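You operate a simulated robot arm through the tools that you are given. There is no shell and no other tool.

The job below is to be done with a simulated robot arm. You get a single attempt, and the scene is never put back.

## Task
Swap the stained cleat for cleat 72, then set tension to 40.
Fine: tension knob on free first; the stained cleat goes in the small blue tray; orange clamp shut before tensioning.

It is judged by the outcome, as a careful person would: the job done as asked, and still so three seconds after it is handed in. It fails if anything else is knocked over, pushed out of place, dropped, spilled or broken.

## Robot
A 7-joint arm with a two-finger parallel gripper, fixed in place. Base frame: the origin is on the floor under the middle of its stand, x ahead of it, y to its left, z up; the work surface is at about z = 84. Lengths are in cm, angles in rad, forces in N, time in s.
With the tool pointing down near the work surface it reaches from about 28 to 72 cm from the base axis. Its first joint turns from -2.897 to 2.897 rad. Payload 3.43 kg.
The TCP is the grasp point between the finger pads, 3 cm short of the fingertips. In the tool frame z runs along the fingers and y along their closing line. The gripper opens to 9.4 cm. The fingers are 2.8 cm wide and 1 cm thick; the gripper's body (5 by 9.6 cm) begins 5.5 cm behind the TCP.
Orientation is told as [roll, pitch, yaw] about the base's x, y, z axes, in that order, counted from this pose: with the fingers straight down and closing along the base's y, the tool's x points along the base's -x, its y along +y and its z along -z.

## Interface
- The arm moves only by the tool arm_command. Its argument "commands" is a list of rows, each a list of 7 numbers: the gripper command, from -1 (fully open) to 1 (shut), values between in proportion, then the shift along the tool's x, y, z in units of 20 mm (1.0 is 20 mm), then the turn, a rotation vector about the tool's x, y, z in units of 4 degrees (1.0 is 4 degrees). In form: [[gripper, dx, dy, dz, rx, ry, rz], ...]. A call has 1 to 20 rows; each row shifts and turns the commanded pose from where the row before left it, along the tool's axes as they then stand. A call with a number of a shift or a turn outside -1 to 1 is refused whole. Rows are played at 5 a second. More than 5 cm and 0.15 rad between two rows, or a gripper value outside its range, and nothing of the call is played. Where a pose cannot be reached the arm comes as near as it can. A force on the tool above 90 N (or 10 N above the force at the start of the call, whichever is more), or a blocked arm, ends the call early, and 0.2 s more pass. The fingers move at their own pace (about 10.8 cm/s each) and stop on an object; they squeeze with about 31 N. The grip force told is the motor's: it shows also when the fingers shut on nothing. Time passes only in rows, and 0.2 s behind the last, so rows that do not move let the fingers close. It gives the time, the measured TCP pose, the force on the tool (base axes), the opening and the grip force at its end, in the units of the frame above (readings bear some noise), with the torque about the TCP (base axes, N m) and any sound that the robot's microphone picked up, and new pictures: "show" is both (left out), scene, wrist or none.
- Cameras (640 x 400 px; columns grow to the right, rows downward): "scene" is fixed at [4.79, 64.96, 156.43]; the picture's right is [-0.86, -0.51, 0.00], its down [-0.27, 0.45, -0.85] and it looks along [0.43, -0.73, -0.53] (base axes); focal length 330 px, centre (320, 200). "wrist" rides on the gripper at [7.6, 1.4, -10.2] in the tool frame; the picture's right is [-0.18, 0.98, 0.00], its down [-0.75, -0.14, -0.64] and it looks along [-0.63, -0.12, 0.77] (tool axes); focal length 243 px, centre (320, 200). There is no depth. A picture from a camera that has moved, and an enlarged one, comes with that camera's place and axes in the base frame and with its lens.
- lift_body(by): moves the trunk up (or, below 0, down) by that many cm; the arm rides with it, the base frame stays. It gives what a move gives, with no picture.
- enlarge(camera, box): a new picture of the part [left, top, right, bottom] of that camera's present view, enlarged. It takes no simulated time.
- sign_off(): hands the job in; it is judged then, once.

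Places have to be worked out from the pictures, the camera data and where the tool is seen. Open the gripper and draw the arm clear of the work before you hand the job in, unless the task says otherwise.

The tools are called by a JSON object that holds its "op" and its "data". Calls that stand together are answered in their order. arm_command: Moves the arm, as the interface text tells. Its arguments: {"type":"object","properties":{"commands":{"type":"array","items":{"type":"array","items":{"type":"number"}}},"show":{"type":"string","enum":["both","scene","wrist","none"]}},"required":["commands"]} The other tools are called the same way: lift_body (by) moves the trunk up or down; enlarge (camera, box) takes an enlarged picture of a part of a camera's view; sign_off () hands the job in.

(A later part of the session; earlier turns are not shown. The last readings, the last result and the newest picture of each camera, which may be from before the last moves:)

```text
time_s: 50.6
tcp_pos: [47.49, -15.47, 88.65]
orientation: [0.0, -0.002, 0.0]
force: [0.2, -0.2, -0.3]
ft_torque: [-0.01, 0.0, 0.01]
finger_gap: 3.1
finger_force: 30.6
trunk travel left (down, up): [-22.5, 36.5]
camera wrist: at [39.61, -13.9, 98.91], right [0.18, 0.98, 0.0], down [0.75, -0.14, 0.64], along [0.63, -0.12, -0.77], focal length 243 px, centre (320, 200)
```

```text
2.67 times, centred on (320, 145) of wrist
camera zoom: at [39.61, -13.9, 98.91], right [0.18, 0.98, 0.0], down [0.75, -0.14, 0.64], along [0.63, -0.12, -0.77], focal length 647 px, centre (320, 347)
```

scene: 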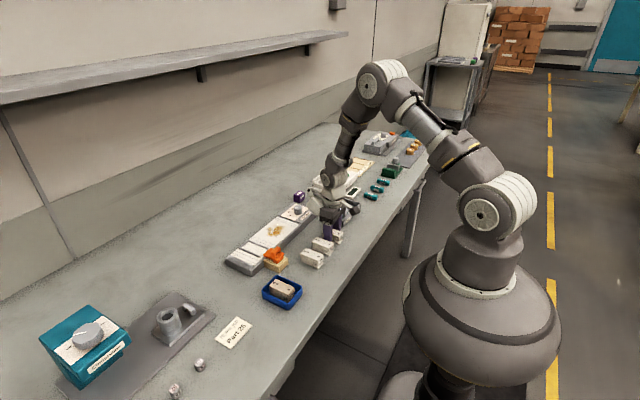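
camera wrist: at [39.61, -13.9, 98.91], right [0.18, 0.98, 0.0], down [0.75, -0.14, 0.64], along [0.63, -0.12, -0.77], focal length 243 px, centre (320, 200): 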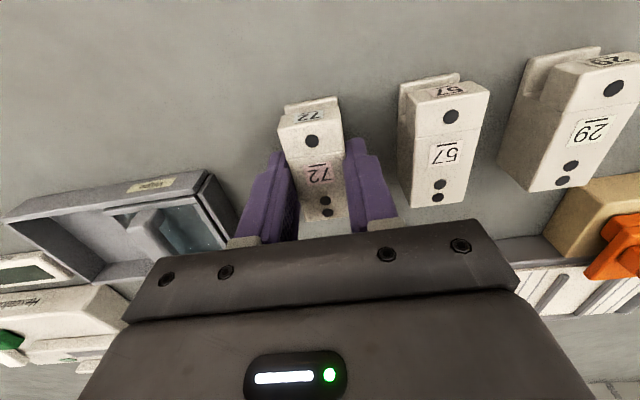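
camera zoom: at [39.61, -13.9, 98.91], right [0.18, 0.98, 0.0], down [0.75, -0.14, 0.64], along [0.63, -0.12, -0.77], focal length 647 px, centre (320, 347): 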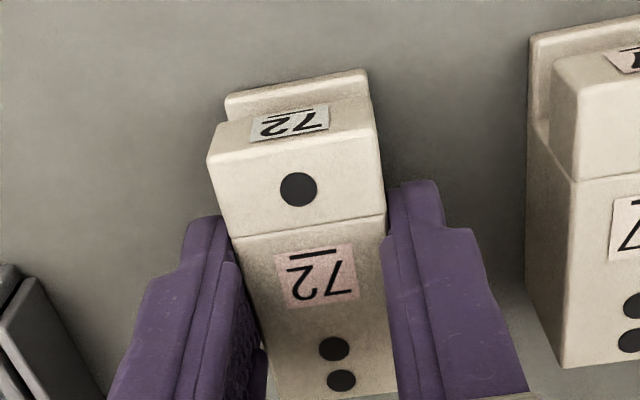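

Cleat 72 is gripped in nearly the same place as the old one. I'll lift it and carry it to above the pocket.

{"op": "arm_command", "data": {"commands": [[1, 0, 0, -0.3, 0, 0, 0], [1, 0, 0, -0.6, 0, 0, 0], [1, 0, 0, -0.9, 0, 0, 0], [1, 0, 0, -0.9, 0, 0, 0], [1, 0, 0, -0.9, 0, 0, 0], [1, 0, 0, -0.9, 0, 0, 0], [1, 0, 0, -0.9, 0, 0, 0], [1, 0, 0, -0.8, 0, 0, 0], [1, 0, 0, 0, 0, 0, 0]], "show": "none"}}

{"op": "arm_command", "data": {"commands": [[1, -0.8, 0.93, 0, 0, 0, 0], [1, -0.8, 0.93, 0, 0, 0, 0], [1, -0.8, 0.93, 0, 0, 0, 0], [1, -0.8, 0.93, 0, 0, 0, 0], [1, -0.8, 0.93, 0, 0, 0, 0], [1, -0.8, 0.93, 0, 0, 0, 0], [1, -0.8, 0.93, 0, 0, 0, 0], [1, -0.8, 0.93, 0, 0, 0, 0], [1, -0.8, 0.93, 0, 0, 0, 0], [1, -0.8, 0.93, 0, 0, 0, 0], [1, -0.88, 0.93, 0, 0, 0, 0], [1, 0, 0, 0, 0, 0, 0]], "show": "both"}}

{"op": "enlarge", "data": {"camera": "wrist", "box": [230, 20, 410, 220]}}

{"op": "enlarge", "data": {"camera": "scene", "box": [215, 205, 345, 305]}}

```text
time_s: 52.6
tcp_pos: [47.21, -15.47, 101.06]
orientation: [0.001, -0.001, 0.0]
force: [-0.6, 0.1, 0.1]
ft_torque: [-0.01, 0.04, 0.01]
finger_gap: 3.09
finger_force: 30.9
trunk travel left (down, up): [-22.5, 36.5]
```

```text
time_s: 55.2
tcp_pos: [64.96, 5.18, 100.89]
orientation: [0.0, -0.001, 0.0]
force: [-0.1, 0.4, -0.3]
ft_torque: [0.03, -0.01, -0.02]
finger_gap: 3.1
finger_force: 30.9
trunk travel left (down, up): [-22.5, 36.5]
camera wrist: at [57.24, 6.62, 111.28], right [0.18, 0.98, 0.0], down [0.75, -0.14, 0.64], along [0.63, -0.12, -0.77], focal length 243 px, centre (320, 200)
```

scene: 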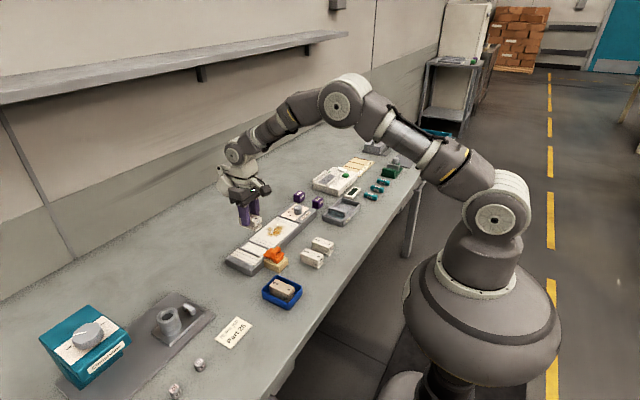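
wrist: 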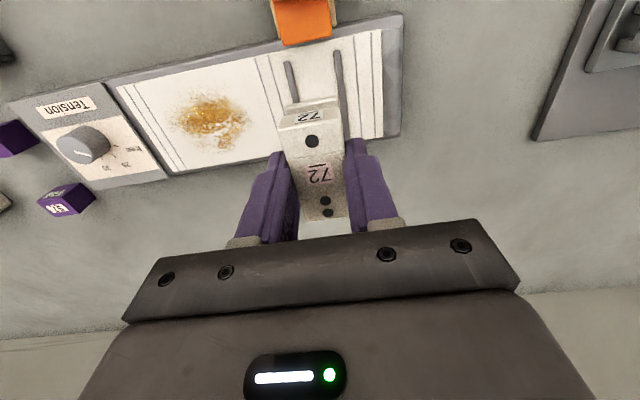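

```text
2.00 times, centred on (320, 120) of wrist
camera zoom: at [57.24, 6.62, 111.28], right [0.18, 0.98, 0.0], down [0.75, -0.14, 0.64], along [0.63, -0.12, -0.77], focal length 485 px, centre (320, 360)
```

zoom: 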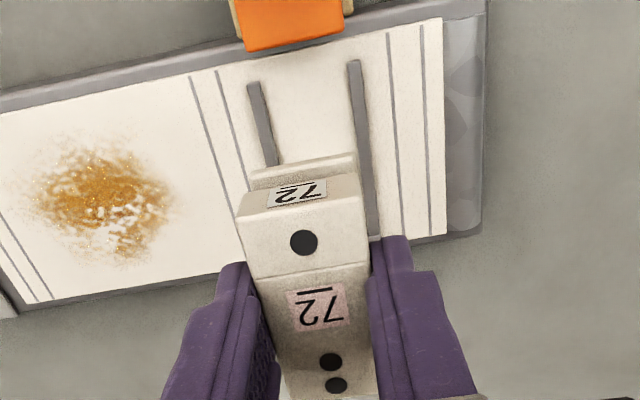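

```text
4.00 times, centred on (280, 255) of scene
camera zoom: at [4.79, 64.96, 156.43], right [-0.86, -0.51, 0.0], down [-0.27, 0.45, -0.85], along [0.43, -0.73, -0.53], focal length 1319 px, centre (480, -20)
```

zoom: 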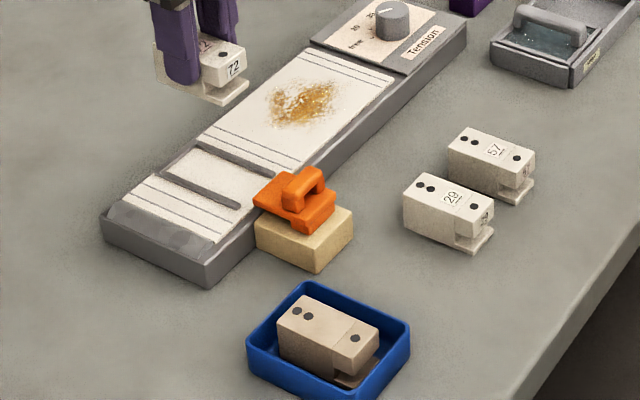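

I'm over the pocket with a slight x trim needed (+3 mm). I'll lower to about 1 cm above seating and check alignment with the rails.

{"op": "arm_command", "data": {"commands": [[1, -0.15, 0, 0.5, 0, 0, 0], [1, 0, 0, 0.8, 0, 0, 0], [1, 0, 0, 0.8, 0, 0, 0], [1, 0, 0, 0.8, 0, 0, 0], [1, 0, 0, 0.7, 0, 0, 0], [1, 0, 0, 0.5, 0, 0, 0], [1, 0, 0, 0, 0, 0, 0]], "show": "both"}}

{"op": "enlarge", "data": {"camera": "wrist", "box": [230, 40, 410, 220]}}

{"op": "enlarge", "data": {"camera": "scene", "box": [225, 225, 295, 275]}}

```text
time_s: 56.8
tcp_pos: [65.29, 5.02, 92.81]
orientation: [-0.001, 0.0, 0.004]
force: [0.0, -0.1, -0.1]
ft_torque: [0.0, -0.02, -0.01]
finger_gap: 3.12
finger_force: 30.6
trunk travel left (down, up): [-22.5, 36.5]
camera wrist: at [57.53, 6.57, 103.12], right [0.18, 0.98, 0.0], down [0.75, -0.14, 0.64], along [0.63, -0.12, -0.77], focal length 243 px, centre (320, 200)
```

scene: 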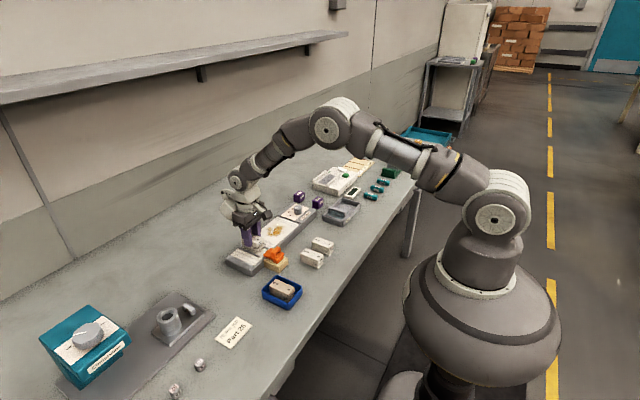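
wrist: 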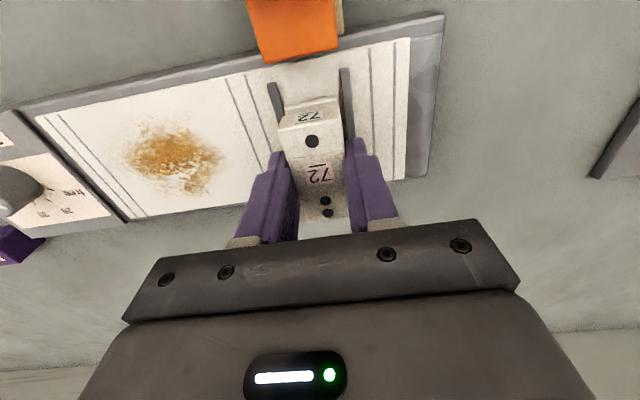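

```text
2.22 times, centred on (320, 130) of wrist
camera zoom: at [57.53, 6.57, 103.12], right [0.18, 0.98, 0.0], down [0.75, -0.14, 0.64], along [0.63, -0.12, -0.77], focal length 539 px, centre (320, 356)
```

zoom: 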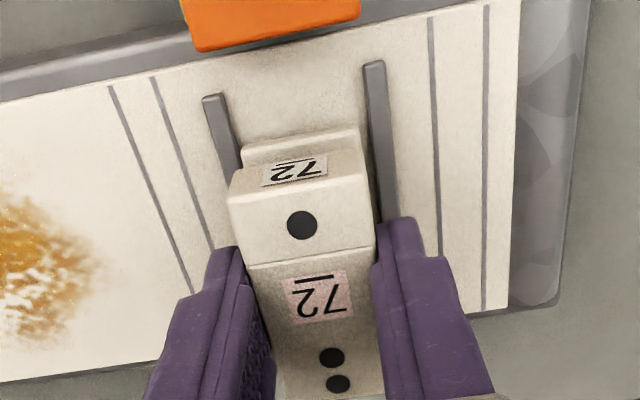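

```text
8.00 times, centred on (260, 250) of scene
camera zoom: at [4.79, 64.96, 156.43], right [-0.86, -0.51, 0.0], down [-0.27, 0.45, -0.85], along [0.43, -0.73, -0.53], focal length 2638 px, centre (800, -200)
```

zoom: 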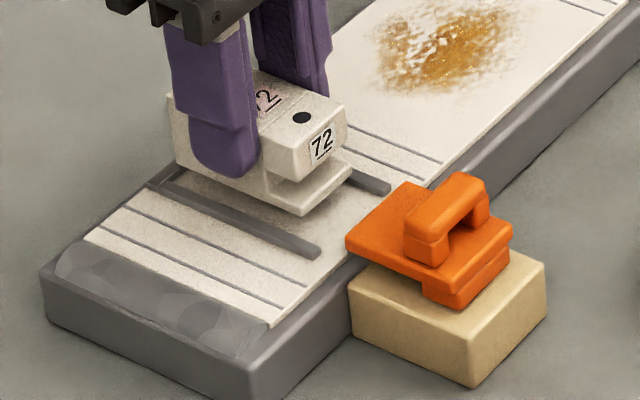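

The lip is centred between the rails. I'll lower the last ~1.2 cm and then feel for contact.

{"op": "arm_command", "data": {"commands": [[1, 0, 0, 0.25, 0, 0, 0], [1, 0, 0, 0.25, 0, 0, 0], [1, 0, 0, 0.1, 0, 0, 0], [1, 0, 0, 0, 0, 0, 0]], "show": "none"}}

```text
time_s: 57.8
tcp_pos: [65.29, 4.97, 91.8]
orientation: [0.001, -0.001, 0.0]
force: [1.3, 0.9, 14.1]
ft_torque: [0.0, 0.26, 0.04]
finger_gap: 3.13
finger_force: 31.9
trunk travel left (down, up): [-22.5, 36.5]
```

Contact (14 N) at z≈91.7. I'll look to make sure it's seated on the pocket floor and not on a rail or the stop.

{"op": "arm_command", "data": {"commands": [[1, 0, 0, 0, 0, 0, 0]], "show": "wrist"}}

{"op": "enlarge", "data": {"camera": "wrist", "box": [230, 40, 410, 220]}}

{"op": "enlarge", "data": {"camera": "scene", "box": [225, 225, 295, 275]}}

```text
time_s: 58.2
tcp_pos: [65.31, 4.97, 91.77]
orientation: [-0.001, -0.003, 0.001]
force: [2.6, 0.5, 17.4]
ft_torque: [0.02, 0.19, -0.03]
finger_gap: 3.1
finger_force: 31.2
trunk travel left (down, up): [-22.5, 36.5]
camera wrist: at [57.52, 6.58, 102.07], right [0.18, 0.98, 0.0], down [0.75, -0.14, 0.64], along [0.63, -0.12, -0.76], focal length 243 px, centre (320, 200)
```

wrist: 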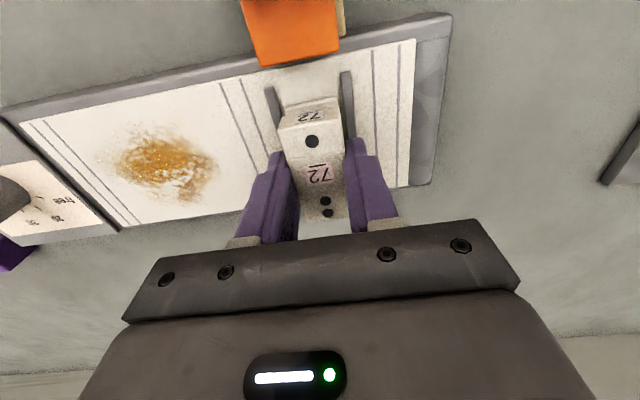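

```text
2.22 times, centred on (320, 130) of wrist
camera zoom: at [57.52, 6.58, 102.07], right [0.18, 0.98, 0.0], down [0.75, -0.14, 0.64], along [0.63, -0.12, -0.76], focal length 539 px, centre (320, 356)
```

zoom: 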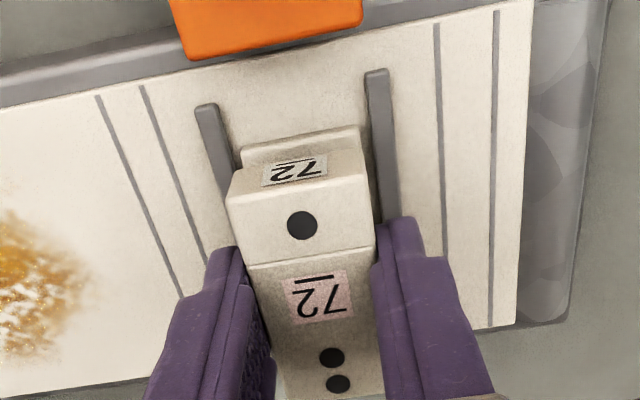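

```text
8.00 times, centred on (260, 250) of scene
camera zoom: at [4.79, 64.96, 156.43], right [-0.86, -0.51, 0.0], down [-0.27, 0.45, -0.85], along [0.43, -0.73, -0.53], focal length 2638 px, centre (800, -200)
```

zoom: 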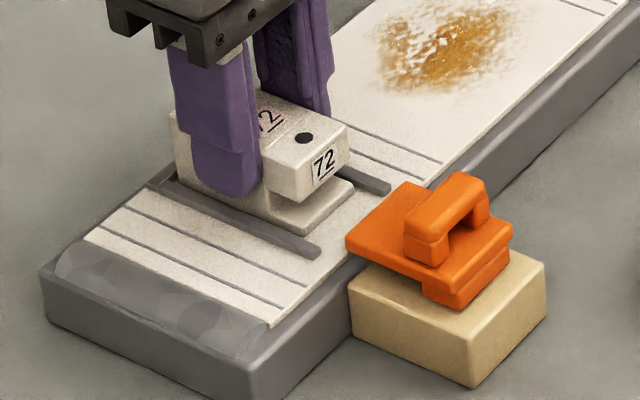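

Compared with the old cleat's picture, cleat 72 sits on the pocket floor (Δz≈0) between the rails and within ~2 mm of the same x. I'll release it and rise to inspect.

{"op": "arm_command", "data": {"commands": [[1, 0, 0, -0.05, 0, 0, 0], [0.25, 0, 0, 0, 0, 0, 0], [0.0, 0, 0, 0, 0, 0, 0], [-0.2, 0, 0, 0, 0, 0, 0], [-0.3, 0, 0, -0.4, 0, 0, 0], [-0.3, 0, 0, -0.8, 0, 0, 0], [-0.3, 0, 0, -0.8, 0, 0, 0], [-0.3, 0, 0, -0.8, 0, 0, 0], [-0.3, 0, 0, -0.8, 0, 0, 0], [-0.3, 0, 0, -0.8, 0, 0, 0], [-0.3, 0, 0, 0, 0, 0, 0]], "show": "wrist"}}

{"op": "enlarge", "data": {"camera": "wrist", "box": [240, 20, 400, 170]}}

{"op": "enlarge", "data": {"camera": "scene", "box": [225, 225, 295, 275]}}

```text
time_s: 60.6
tcp_pos: [65.42, 4.97, 100.68]
orientation: [0.001, 0.0, 0.001]
force: [-0.4, 0.2, -1.0]
ft_torque: [-0.01, 0.03, 0.0]
finger_gap: 6.1
finger_force: 0.1
trunk travel left (down, up): [-22.5, 36.5]
camera wrist: at [57.78, 6.46, 110.89], right [0.18, 0.98, 0.0], down [0.75, -0.14, 0.64], along [0.63, -0.12, -0.77], focal length 243 px, centre (320, 200)
```

wrist: 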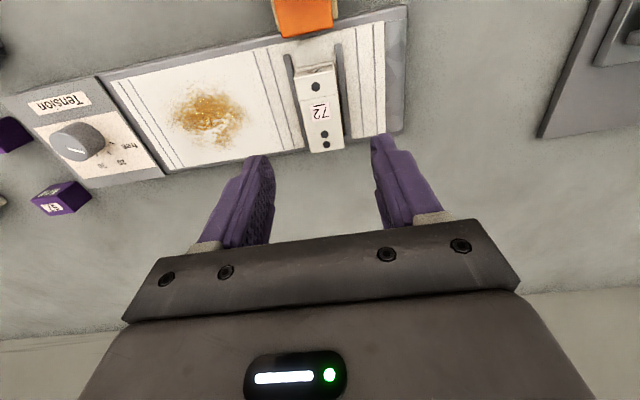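

```text
2.67 times, centred on (320, 95) of wrist
camera zoom: at [57.78, 6.46, 110.89], right [0.18, 0.98, 0.0], down [0.75, -0.14, 0.64], along [0.63, -0.12, -0.77], focal length 647 px, centre (320, 480)
```

zoom: 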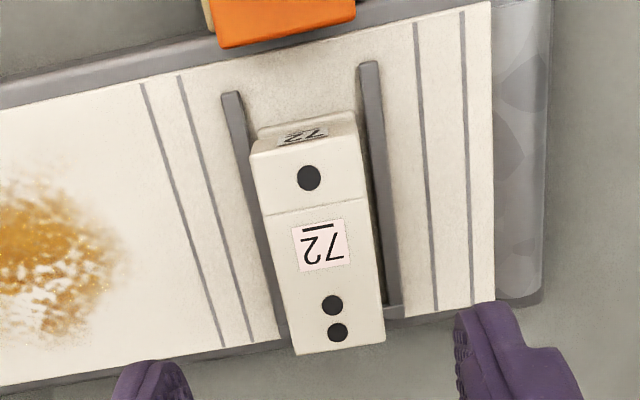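

```text
8.00 times, centred on (260, 250) of scene
camera zoom: at [4.79, 64.96, 156.43], right [-0.86, -0.51, 0.0], down [-0.27, 0.45, -0.85], along [0.43, -0.73, -0.53], focal length 2638 px, centre (800, -200)
```

zoom: 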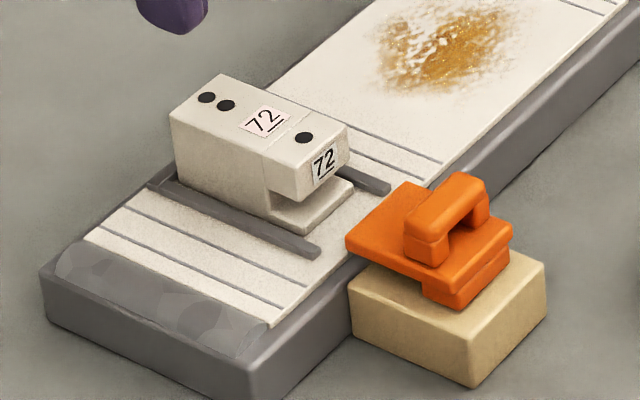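

Cleat 72 is seated flat, straight and at essentially the old position. Next I'll go back over the clamp handle (TCP ≈ (56.2, 5.0)) to shut it.

{"op": "arm_command", "data": {"commands": [[-0.3, 0.92, 0.012, 0, 0, 0, 0], [-0.3, 0.92, 0.012, 0, 0, 0, 0], [-0.3, 0.92, 0.012, 0, 0, 0, 0], [-0.3, 0.92, 0.012, 0, 0, 0, 0], [-0.3, 0.91, 0.012, 0, 0, 0, 0], [-0.3, 0, 0, 0.8, 0, 0, 0], [-0.3, 0, 0, 0.8, 0, 0, 0], [-0.3, 0, 0, 0.8, 0, 0, 0], [-0.3, 0, 0, 0.5, 0, 0, 0], [-0.3, 0, 0, 0, 0, 0, 0]], "show": "wrist"}}

{"op": "enlarge", "data": {"camera": "wrist", "box": [220, 60, 420, 220]}}

{"op": "enlarge", "data": {"camera": "scene", "box": [225, 225, 305, 285]}}

```text
time_s: 62.8
tcp_pos: [56.12, 5.05, 94.79]
orientation: [0.0, 0.0, 0.0]
force: [-0.2, 0.8, 0.2]
ft_torque: [0.04, 0.0, 0.0]
finger_gap: 6.11
finger_force: 0.1
trunk travel left (down, up): [-22.5, 36.5]
camera wrist: at [48.48, 6.6, 105.09], right [0.18, 0.98, 0.0], down [0.75, -0.14, 0.64], along [0.63, -0.12, -0.77], focal length 243 px, centre (320, 200)
```

wrist: 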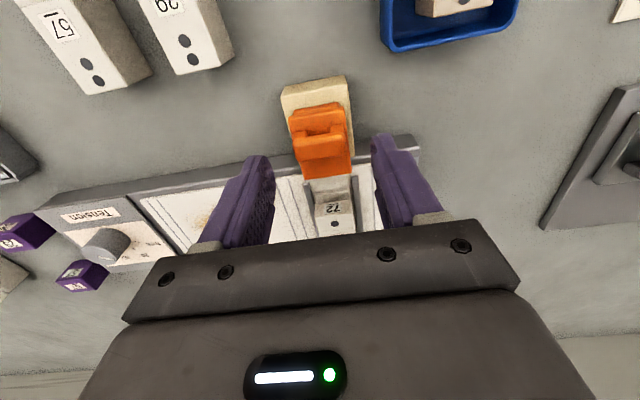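

```text
2.50 times, centred on (320, 140) of wrist
camera zoom: at [48.48, 6.6, 105.09], right [0.18, 0.98, 0.0], down [0.75, -0.14, 0.64], along [0.63, -0.12, -0.77], focal length 606 px, centre (320, 350)
```

zoom: 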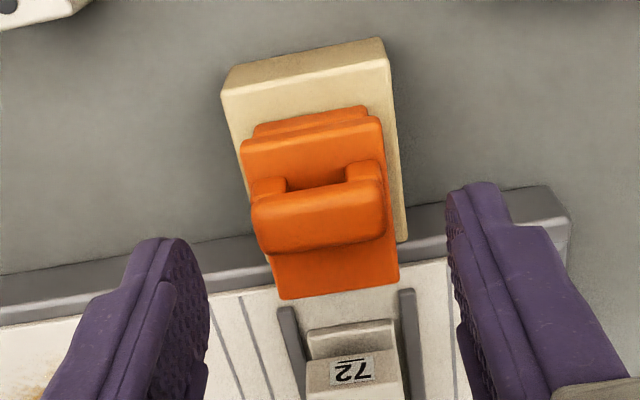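

```text
6.67 times, centred on (265, 255) of scene
camera zoom: at [4.79, 64.96, 156.43], right [-0.86, -0.51, 0.0], down [-0.27, 0.45, -0.85], along [0.43, -0.73, -0.53], focal length 2198 px, centre (687, -167)
```

zoom: 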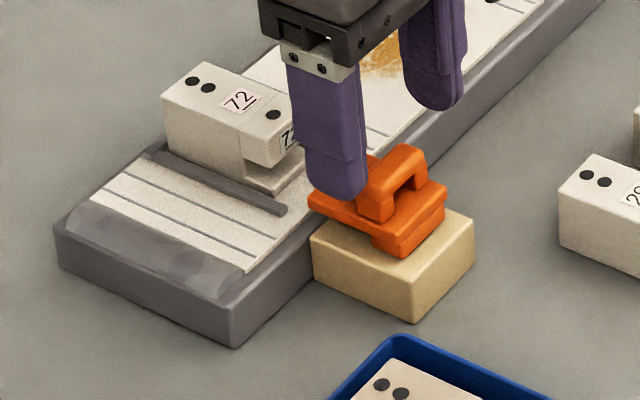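

The handle is centred between the fingers. I'll lower to grip height and close on it.

{"op": "arm_command", "data": {"commands": [[-0.3, -0.05, 0, 0.6, 0, 0, 0], [-0.3, 0, 0, 0.6, 0, 0, 0], [-0.3, 0, 0, 0.4, 0, 0, 0], [-0.3, 0, 0, 0.28, 0, 0, 0], [0.1, 0, 0, 0, 0, 0, 0], [0.3, 0, 0, 0, 0, 0, 0], [0.7, 0, 0, 0, 0, 0, 0], [1, 0, 0, 0, 0, 0, 0], [1, 0, 0, 0, 0, 0, 0]], "show": "wrist"}}

{"op": "enlarge", "data": {"camera": "wrist", "box": [220, 60, 420, 220]}}

```text
time_s: 64.8
tcp_pos: [56.2, 5.12, 90.94]
orientation: [0.0, 0.001, 0.001]
force: [-1.0, -2.5, -4.1]
ft_torque: [-0.1, -0.2, -0.05]
finger_gap: 3.93
finger_force: 45.2
trunk travel left (down, up): [-22.5, 36.5]
camera wrist: at [48.57, 6.58, 101.28], right [0.18, 0.98, 0.0], down [0.75, -0.14, 0.64], along [0.63, -0.12, -0.77], focal length 243 px, centre (320, 200)
```

wrist: 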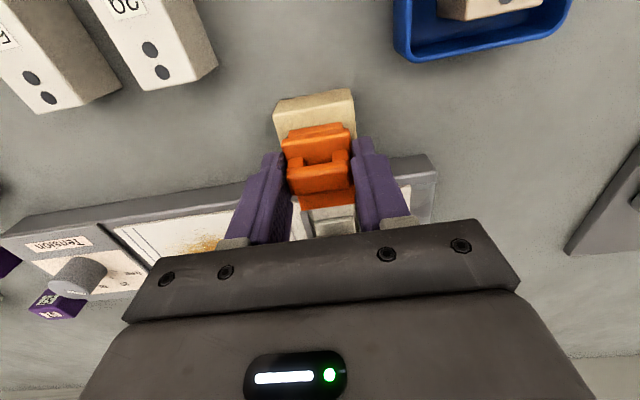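

```text
2.50 times, centred on (320, 140) of wrist
camera zoom: at [48.57, 6.58, 101.28], right [0.18, 0.98, 0.0], down [0.75, -0.14, 0.64], along [0.63, -0.12, -0.77], focal length 606 px, centre (320, 350)
```

zoom: 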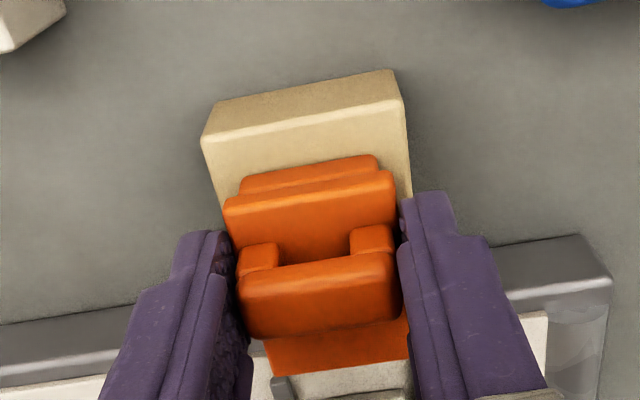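

Gripped with low side load. I'll push the clamp in (+x) 2 cm and check the force and cleat.

{"op": "arm_command", "data": {"commands": [[1, -0.2, 0, 0, 0, 0, 0], [1, -0.2, 0, 0, 0, 0, 0], [1, -0.2, 0, 0, 0, 0, 0], [1, -0.2, 0, 0, 0, 0, 0], [1, -0.2, 0, 0, 0, 0, 0], [1, 0, 0, 0, 0, 0, 0]], "show": "wrist"}}

{"op": "enlarge", "data": {"camera": "scene", "box": [225, 225, 305, 285]}}

```text
time_s: 66.2
tcp_pos: [58.2, 5.08, 90.97]
orientation: [-0.001, 0.001, 0.0]
force: [0.0, -2.5, -6.7]
ft_torque: [-0.09, -0.24, -0.09]
finger_gap: 3.96
finger_force: 45.3
trunk travel left (down, up): [-22.5, 36.5]
camera wrist: at [50.58, 6.58, 101.29], right [0.18, 0.98, 0.0], down [0.75, -0.14, 0.64], along [0.63, -0.12, -0.77], focal length 243 px, centre (320, 200)
```

wrist: 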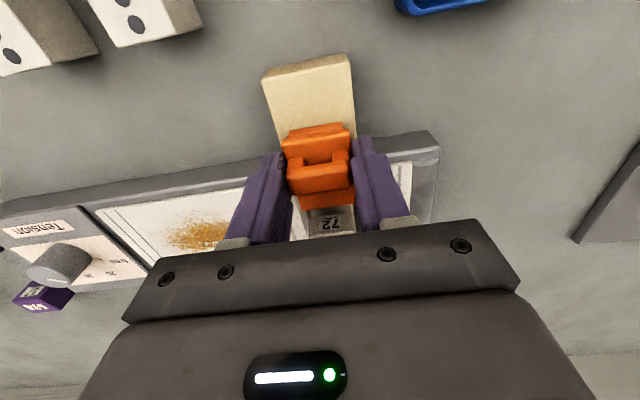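

```text
6.67 times, centred on (265, 255) of scene
camera zoom: at [4.79, 64.96, 156.43], right [-0.86, -0.51, 0.0], down [-0.27, 0.45, -0.85], along [0.43, -0.73, -0.53], focal length 2198 px, centre (687, -167)
```

zoom: 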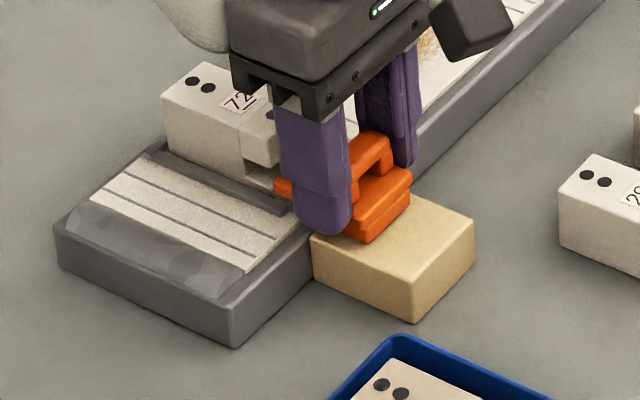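

It slides smoothly with the cleat undisturbed. I'll push the remaining ~1.1 cm in small steps.

{"op": "arm_command", "data": {"commands": [[1, -0.15, 0, 0, 0, 0, 0], [1, -0.15, 0, 0, 0, 0, 0], [1, -0.15, 0, 0, 0, 0, 0], [1, -0.1, 0, 0, 0, 0, 0], [1, 0, 0, 0, 0, 0, 0]], "show": "wrist"}}

{"op": "enlarge", "data": {"camera": "scene", "box": [225, 225, 305, 285]}}

```text
time_s: 67.4
tcp_pos: [59.36, 5.1, 90.97]
orientation: [0.001, -0.001, 0.001]
force: [-5.0, -3.6, -0.1]
ft_torque: [-0.12, 0.35, -0.03]
finger_gap: 3.96
finger_force: 45.3
trunk travel left (down, up): [-22.5, 36.5]
camera wrist: at [51.57, 6.58, 101.29], right [0.18, 0.98, 0.0], down [0.75, -0.14, 0.64], along [0.63, -0.12, -0.77], focal length 243 px, centre (320, 200)
```

wrist: 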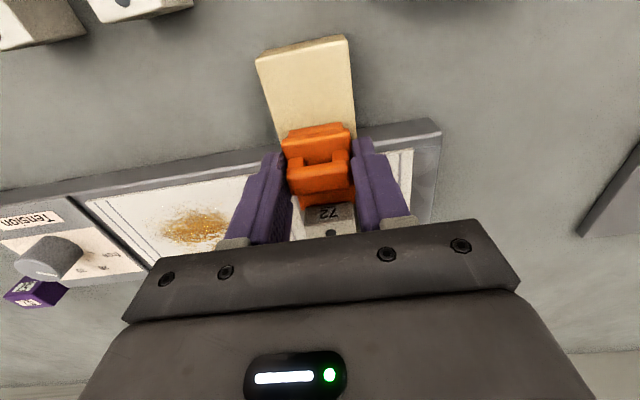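

```text
6.67 times, centred on (265, 255) of scene
camera zoom: at [4.79, 64.96, 156.43], right [-0.86, -0.51, 0.0], down [-0.27, 0.45, -0.85], along [0.43, -0.73, -0.53], focal length 2198 px, centre (687, -167)
```

zoom: 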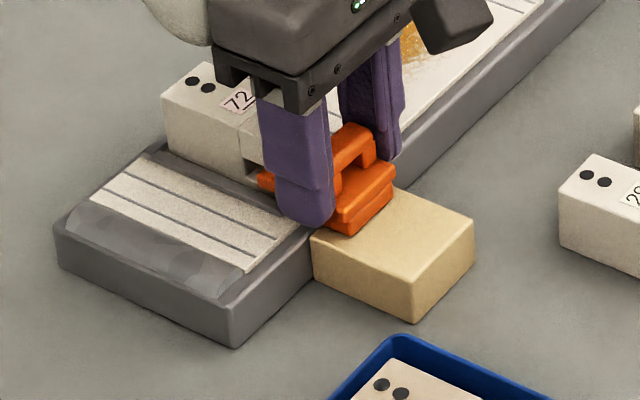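

Nearly at the original closed position (cam x 51.57 vs 51.66). I'll push a few more millimetres to feel the closed stop.

{"op": "arm_command", "data": {"commands": [[1, -0.07, 0, 0, 0, 0, 0], [1, -0.07, 0, 0, 0, 0, 0], [1, 0, 0, 0, 0, 0, 0]], "show": "wrist"}}

{"op": "enlarge", "data": {"camera": "scene", "box": [225, 225, 305, 285]}}

```text
time_s: 68.2
tcp_pos: [59.33, 5.01, 90.9]
orientation: [0.001, 0.002, 0.0]
force: [-20.5, -6.0, 1.6]
ft_torque: [-0.16, 0.5, -0.03]
finger_gap: 3.92
finger_force: 44.9
trunk travel left (down, up): [-22.5, 36.5]
camera wrist: at [51.62, 6.59, 101.29], right [0.18, 0.98, 0.0], down [0.76, -0.14, 0.64], along [0.63, -0.12, -0.77], focal length 243 px, centre (320, 200)
```

wrist: 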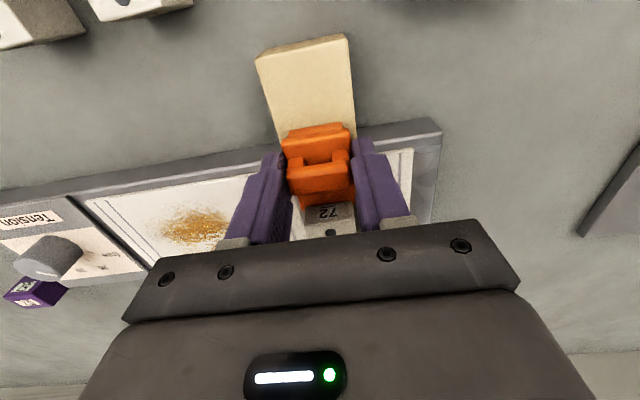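

```text
6.67 times, centred on (265, 255) of scene
camera zoom: at [4.79, 64.96, 156.43], right [-0.86, -0.51, 0.0], down [-0.27, 0.45, -0.85], along [0.43, -0.73, -0.53], focal length 2198 px, centre (687, -167)
```

zoom: 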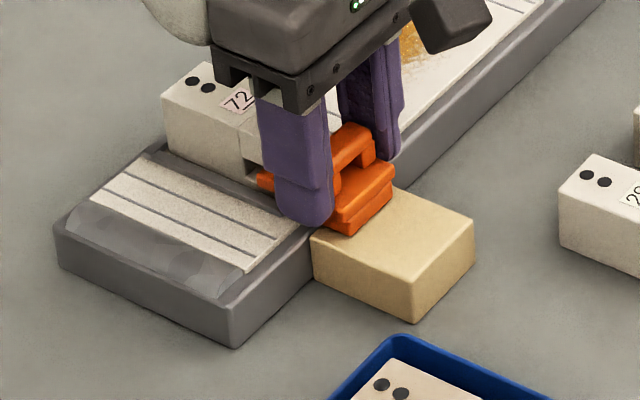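

The closed stop is reached (20 N, at the original closed position) and the cleat hasn't moved. I'll relax the push, release, and rise to inspect.

{"op": "arm_command", "data": {"commands": [[1, 0.1, 0, 0, 0, 0, 0], [0.1, 0, 0, 0, 0, 0, 0], [-0.3, 0, 0, 0, 0, 0, 0], [-0.3, 0, 0, 0, 0, 0, 0], [-0.3, 0, 0, -0.5, 0, 0, 0], [-0.3, 0, 0, -0.8, 0, 0, 0], [-0.3, 0, 0, -0.8, 0, 0, 0], [-0.3, 0, 0, -0.8, 0, 0, 0], [-0.3, 0, 0, -0.8, 0, 0, 0], [-0.3, 0, 0, -0.8, 0, 0, 0], [-0.3, 0, 0, 0, 0, 0, 0]], "show": "wrist"}}

{"op": "enlarge", "data": {"camera": "wrist", "box": [220, 20, 440, 200]}}

{"op": "enlarge", "data": {"camera": "scene", "box": [220, 225, 300, 285]}}

```text
time_s: 70.6
tcp_pos: [59.4, 5.12, 99.92]
orientation: [0.0, 0.0, 0.003]
force: [0.4, -0.1, 1.2]
ft_torque: [0.02, 0.0, -0.01]
finger_gap: 6.12
finger_force: 0.0
trunk travel left (down, up): [-22.5, 36.5]
camera wrist: at [51.73, 6.66, 110.26], right [0.18, 0.98, 0.0], down [0.75, -0.14, 0.64], along [0.63, -0.12, -0.77], focal length 243 px, centre (320, 200)
```

wrist: 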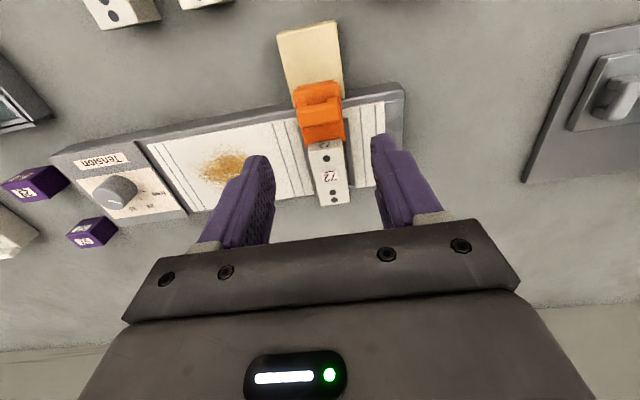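

```text
2.22 times, centred on (330, 110) of wrist
camera zoom: at [51.73, 6.66, 110.26], right [0.18, 0.98, 0.0], down [0.75, -0.14, 0.64], along [0.63, -0.12, -0.77], focal length 539 px, centre (298, 400)
```

zoom: 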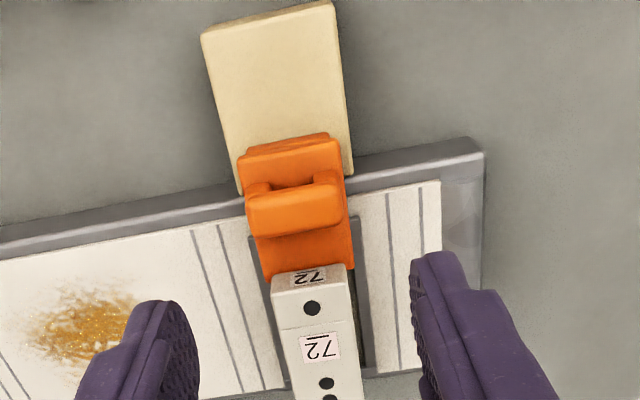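

```text
6.67 times, centred on (260, 255) of scene
camera zoom: at [4.79, 64.96, 156.43], right [-0.86, -0.51, 0.0], down [-0.27, 0.45, -0.85], along [0.43, -0.73, -0.53], focal length 2198 px, centre (720, -167)
```

zoom: 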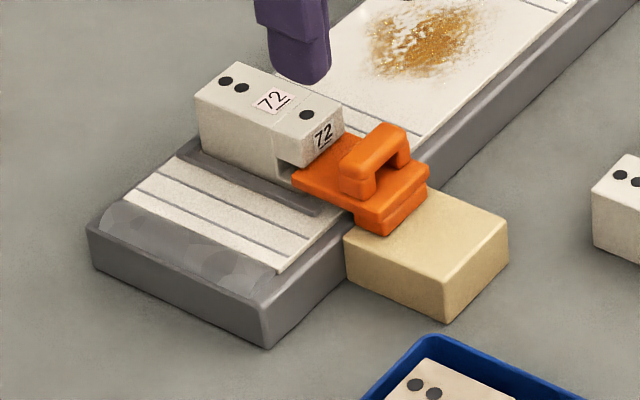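

The clamp is shut in its original position with its tongue in cleat 72's slot. Now I'll move to the knob and rotate to +40° yaw above it for the turn to 40.

{"op": "arm_command", "data": {"commands": [[-0.3, -0.1825, -0.9485, -0.05, 0, 0, 0], [-0.3, -0.1825, -0.9485, -0.05, 0, 0, 0], [-0.3, -0.1825, -0.9485, -0.05, 0, 0, 0], [-0.3, -0.1825, -0.9485, -0.05, 0, 0, 0], [-0.3, -0.1825, -0.9485, -0.05, 0, 0, 0], [-0.3, -0.1825, -0.9485, -0.05, 0, 0, 0], [-0.3, -0.1825, -0.9485, -0.05, 0, 0, 0], [-0.3, -0.1825, -0.9485, -0.05, 0, 0, 0], [-0.3, -0.1825, -0.9485, -0.05, 0, 0, 0], [-0.3, -0.1825, -0.9485, -0.05, 0, 0, 0], [-0.3, -0.1825, -0.9485, -0.05, 0, 0, 0], [-0.3, -0.1825, -0.9485, -0.05, 0, 0, 0], [-0.3, -0.1825, -0.9485, -0.05, 0, 0, 0], [-0.3, 0, 0, 0, 0, 0, 0]], "show": "wrist"}}

{"op": "enlarge", "data": {"camera": "wrist", "box": [240, 40, 420, 220]}}

{"op": "enlarge", "data": {"camera": "scene", "box": [270, 185, 350, 235]}}

```text
time_s: 73.6
tcp_pos: [64.14, -19.5, 101.37]
orientation: [0.0, 0.002, -0.001]
force: [0.0, -0.3, -1.0]
ft_torque: [0.01, 0.01, 0.0]
finger_gap: 6.11
finger_force: 0.2
trunk travel left (down, up): [-22.5, 36.5]
camera wrist: at [56.36, -17.97, 111.54], right [0.18, 0.98, 0.0], down [0.75, -0.14, 0.64], along [0.63, -0.12, -0.77], focal length 243 px, centre (320, 200)
```

wrist: 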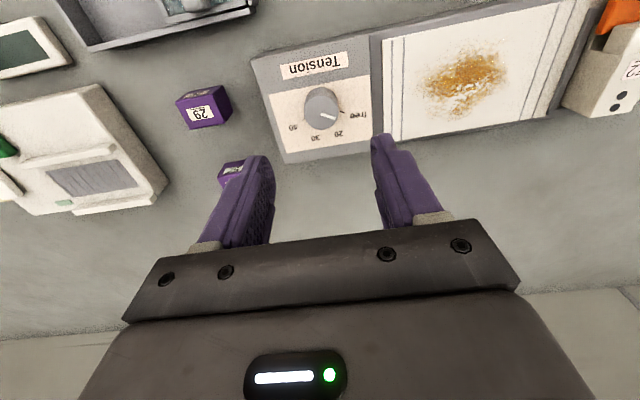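

```text
2.22 times, centred on (330, 130) of wrist
camera zoom: at [56.36, -17.97, 111.54], right [0.18, 0.98, 0.0], down [0.75, -0.14, 0.64], along [0.63, -0.12, -0.77], focal length 539 px, centre (298, 356)
```

zoom: 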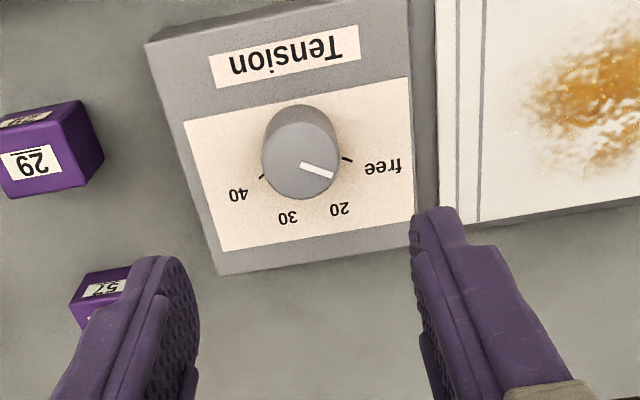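

```text
8.00 times, centred on (310, 210) of scene
camera zoom: at [4.79, 64.96, 156.43], right [-0.86, -0.51, 0.0], down [-0.27, 0.45, -0.85], along [0.43, -0.73, -0.53], focal length 2638 px, centre (400, 120)
```

zoom: 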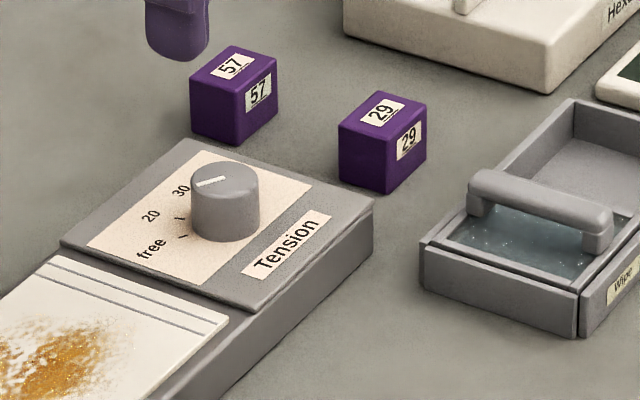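

The pointer is still at "free". I'll rotate the open gripper to +40° and descend around the knob.

{"op": "arm_command", "data": {"commands": [[-0.3, 0, 0, 0, 0, 0, -1], [-0.3, 0, 0, 0, 0, 0, -1], [-0.3, 0, 0, 0, 0, 0, -1], [-0.3, 0, 0, 0, 0, 0, -1], [-0.3, 0, 0, 0, 0, 0, -1], [-0.3, 0, 0, 0, 0, 0, -1], [-0.3, 0, 0, 0, 0, 0, -1], [-0.3, 0, 0, 0, 0, 0, -1], [-0.3, 0, 0, 0, 0, 0, -1], [-0.3, 0, 0, 0, 0, 0, -1], [-0.3, 0, 0, 0.8, 0, 0, 0], [-0.3, 0, 0, 0.8, 0, 0, 0], [-0.3, 0, 0, 0.8, 0, 0, 0], [-0.3, 0, 0, 0.8, 0, 0, 0], [-0.3, 0, 0, 0.8, 0, 0, 0], [-0.3, 0, 0, 0.5, 0, 0, 0], [-0.3, 0, 0, 0.4, 0, 0, 0], [-0.3, 0, 0, 0.38, 0, 0, 0], [-0.3, 0, 0, 0, 0, 0, 0]], "show": "wrist"}}

{"op": "enlarge", "data": {"camera": "wrist", "box": [240, 100, 400, 220]}}

```text
time_s: 77.6
tcp_pos: [64.19, -19.71, 90.66]
orientation: [0.001, 0.001, 0.7]
force: [-0.1, -0.1, -0.1]
ft_torque: [0.02, 0.02, 0.04]
finger_gap: 6.11
finger_force: 0.1
trunk travel left (down, up): [-22.5, 36.5]
camera wrist: at [57.27, -23.34, 101.01], right [-0.49, 0.87, 0.0], down [0.67, 0.38, 0.64], along [0.56, 0.32, -0.77], focal length 243 px, centre (320, 200)
```

wrist: 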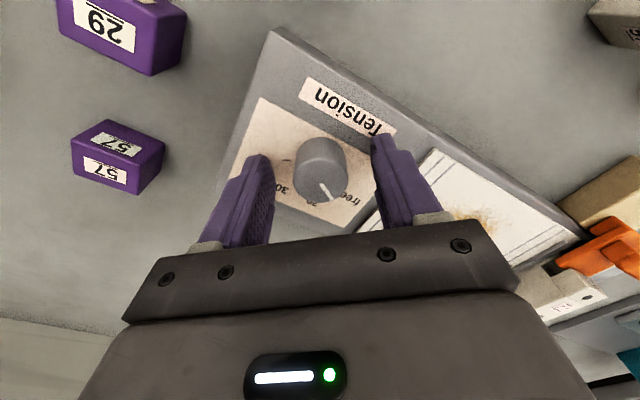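

```text
3.33 times, centred on (320, 160) of wrist
camera zoom: at [57.27, -23.34, 101.01], right [-0.49, 0.87, 0.0], down [0.67, 0.38, 0.64], along [0.56, 0.32, -0.77], focal length 809 px, centre (320, 333)
```

zoom: 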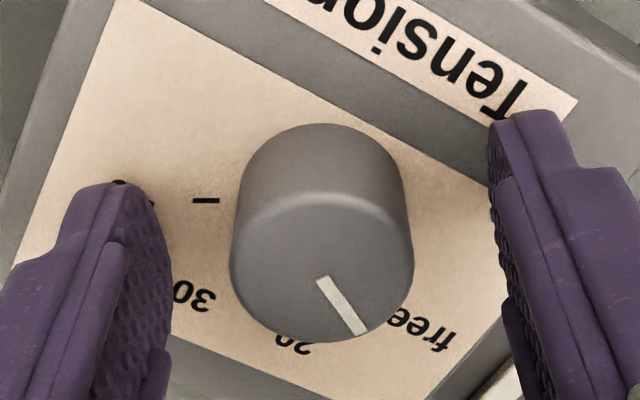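

The knob is well centred. I'll close on it.

{"op": "arm_command", "data": {"commands": [[0.3, 0, 0, 0, 0, 0, 0], [0.6, 0, 0, 0, 0, 0, 0], [1, 0, 0, 0, 0, 0, 0], [1, 0, 0, 0, 0, 0, 0]], "show": "none"}}

```text
time_s: 78.6
tcp_pos: [64.16, -19.74, 90.68]
orientation: [0.0, -0.001, 0.698]
force: [1.2, -2.1, -1.4]
ft_torque: [-0.42, -0.46, -0.01]
finger_gap: 3.16
finger_force: 44.8
trunk travel left (down, up): [-22.5, 36.5]
```

The knob is gripped with a low side load. I'll turn it clockwise 40° and check.

{"op": "arm_command", "data": {"commands": [[1, 0, 0, 0, 0, 0, 1], [1, 0, 0, 0, 0, 0, 1], [1, 0, 0, 0, 0, 0, 1], [1, 0, 0, 0, 0, 0, 1], [1, 0, 0, 0, 0, 0, 1], [1, 0, 0, 0, 0, 0, 1], [1, 0, 0, 0, 0, 0, 1], [1, 0, 0, 0, 0, 0, 1], [1, 0, 0, 0, 0, 0, 1], [1, 0, 0, 0, 0, 0, 1], [1, 0, 0, 0, 0, 0, 0]], "show": "wrist"}}

{"op": "enlarge", "data": {"camera": "wrist", "box": [240, 100, 400, 220]}}

```text
time_s: 81.0
tcp_pos: [64.07, -19.43, 90.7]
orientation: [0.0, 0.002, 0.0]
force: [-13.3, 12.5, -0.7]
ft_torque: [-0.18, 0.73, 0.04]
finger_gap: 3.15
finger_force: 44.7
trunk travel left (down, up): [-22.5, 36.5]
camera wrist: at [56.34, -17.91, 101.02], right [0.18, 0.98, 0.0], down [0.75, -0.14, 0.64], along [0.63, -0.12, -0.77], focal length 243 px, centre (320, 200)
```

wrist: 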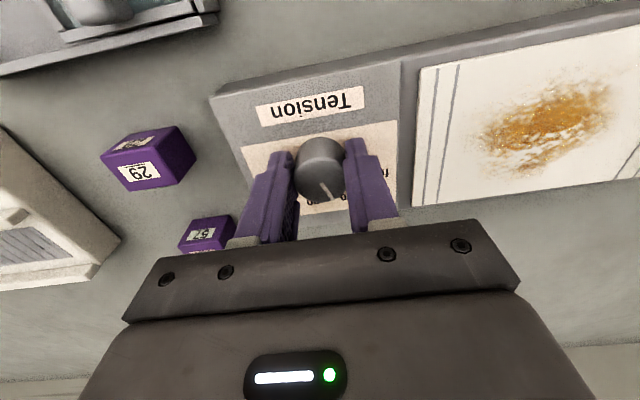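

```text
3.33 times, centred on (320, 160) of wrist
camera zoom: at [56.34, -17.91, 101.02], right [0.18, 0.98, 0.0], down [0.75, -0.14, 0.64], along [0.63, -0.12, -0.77], focal length 809 px, centre (320, 333)
```

zoom: 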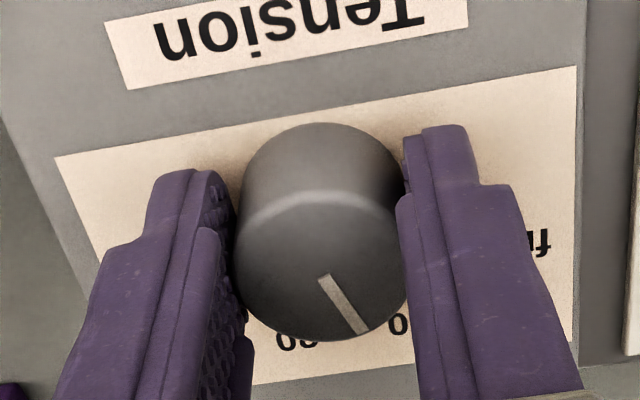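

The knob turned 40° with the gripper (now at about 20). I'll trim the small side load and continue another 40° clockwise.

{"op": "arm_command", "data": {"commands": [[1, 0.07, 0.07, 0, 0, 0, 0], [1, 0, 0, 0, 0, 0, 1], [1, 0, 0, 0, 0, 0, 1], [1, 0, 0, 0, 0, 0, 1], [1, 0, 0, 0, 0, 0, 1], [1, 0, 0, 0, 0, 0, 1], [1, 0, 0, 0, 0, 0, 1], [1, 0, 0, 0, 0, 0, 1], [1, 0, 0, 0, 0, 0, 1], [1, 0, 0, 0, 0, 0, 1], [1, 0, 0, 0, 0, 0, 1], [1, 0, 0, 0, 0, 0, 0]], "show": "wrist"}}

{"op": "enlarge", "data": {"camera": "wrist", "box": [240, 100, 400, 220]}}

```text
time_s: 83.6
tcp_pos: [64.17, -19.16, 90.71]
orientation: [0.0, -0.002, -0.696]
force: [3.7, 18.6, 5.0]
ft_torque: [1.13, 0.25, 0.02]
finger_gap: 3.14
finger_force: 44.9
trunk travel left (down, up): [-22.5, 36.5]
camera wrist: at [59.1, -13.13, 101.01], right [0.77, 0.64, 0.0], down [0.49, -0.59, 0.64], along [0.41, -0.5, -0.77], focal length 243 px, centre (320, 200)
```

wrist: 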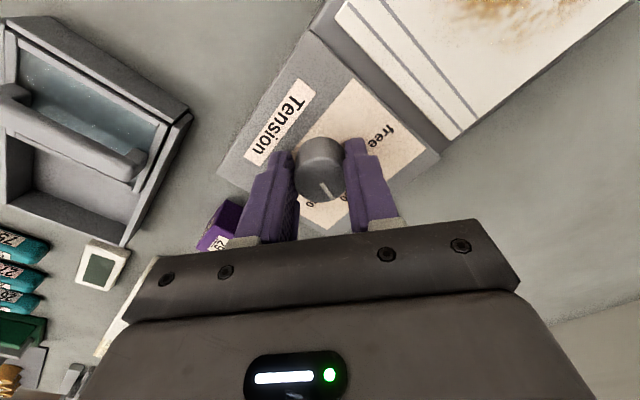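

```text
3.33 times, centred on (320, 160) of wrist
camera zoom: at [59.1, -13.13, 101.01], right [0.77, 0.64, 0.0], down [0.49, -0.59, 0.64], along [0.41, -0.5, -0.77], focal length 809 px, centre (320, 333)
```

zoom: 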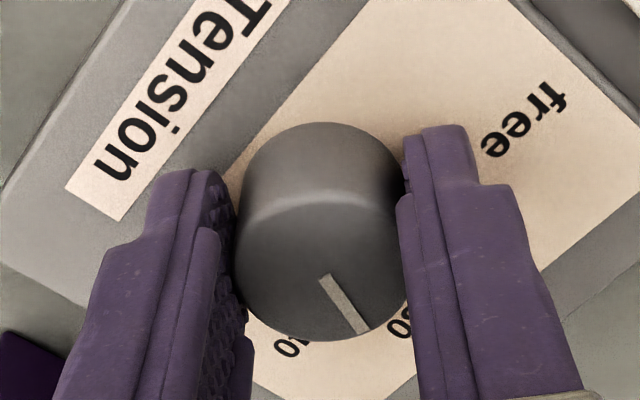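

The pointer is now at about 30. I'll relieve the side load, release, rise, and view the dial before regrasping for the last step.

{"op": "arm_command", "data": {"commands": [[1, 0.06, 0.075, 0, 0, 0, 0], [0.1, 0, 0, 0, 0, 0, 0], [-0.3, 0, 0, 0, 0, 0, 0], [-0.3, 0, 0, 0, 0, 0, 0], [-0.3, 0, 0, -0.6, 0, 0, 0], [-0.3, 0, 0, -0.8, 0, 0, 0], [-0.3, 0, 0, -0.9, 0, 0, 0], [-0.3, 0, 0, -0.9, 0, 0, 0], [-0.3, 0, 0, -0.9, 0, 0, 0], [-0.3, 0, 0, -0.9, 0, 0, 0], [-0.3, 0, 0, 0, 0, 0, 0]], "show": "wrist"}}

{"op": "enlarge", "data": {"camera": "wrist", "box": [240, 50, 400, 170]}}

{"op": "enlarge", "data": {"camera": "scene", "box": [270, 185, 350, 235]}}

```text
time_s: 86.0
tcp_pos: [64.16, -19.24, 100.82]
orientation: [0.001, 0.0, -0.697]
force: [0.0, -0.3, -0.5]
ft_torque: [0.0, 0.03, -0.01]
finger_gap: 6.1
finger_force: 0.1
trunk travel left (down, up): [-22.5, 36.5]
camera wrist: at [59.15, -13.12, 111.09], right [0.77, 0.64, 0.0], down [0.49, -0.59, 0.64], along [0.41, -0.5, -0.77], focal length 243 px, centre (320, 200)
```

wrist: 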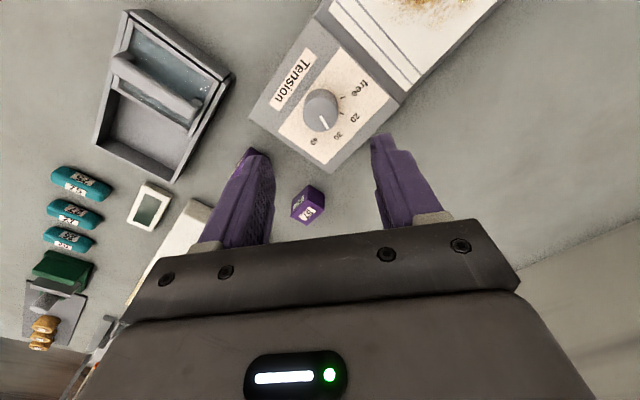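

```text
3.33 times, centred on (320, 110) of wrist
camera zoom: at [59.15, -13.12, 111.09], right [0.77, 0.64, 0.0], down [0.49, -0.59, 0.64], along [0.41, -0.5, -0.77], focal length 809 px, centre (320, 500)
```

zoom: 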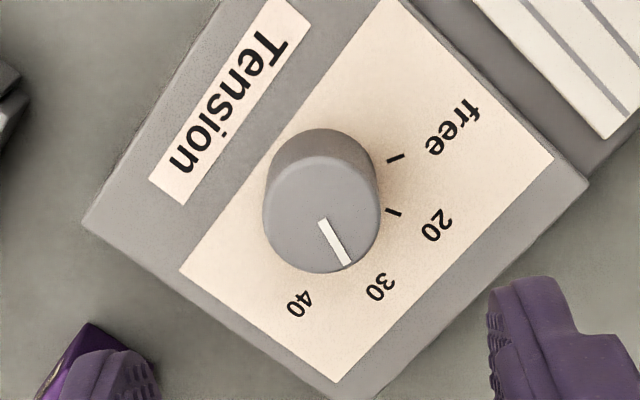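

```text
8.00 times, centred on (310, 210) of scene
camera zoom: at [4.79, 64.96, 156.43], right [-0.86, -0.51, 0.0], down [-0.27, 0.45, -0.85], along [0.43, -0.73, -0.53], focal length 2638 px, centre (400, 120)
```

zoom: 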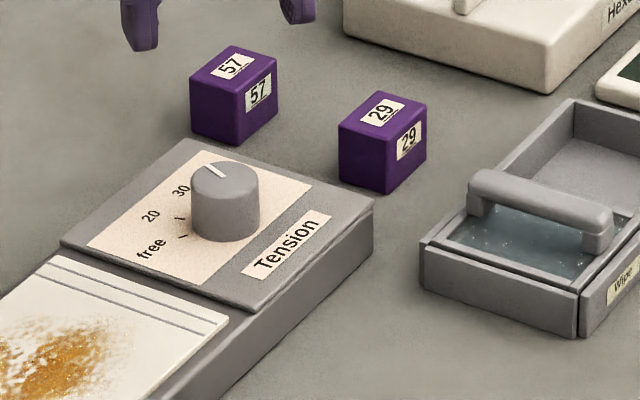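

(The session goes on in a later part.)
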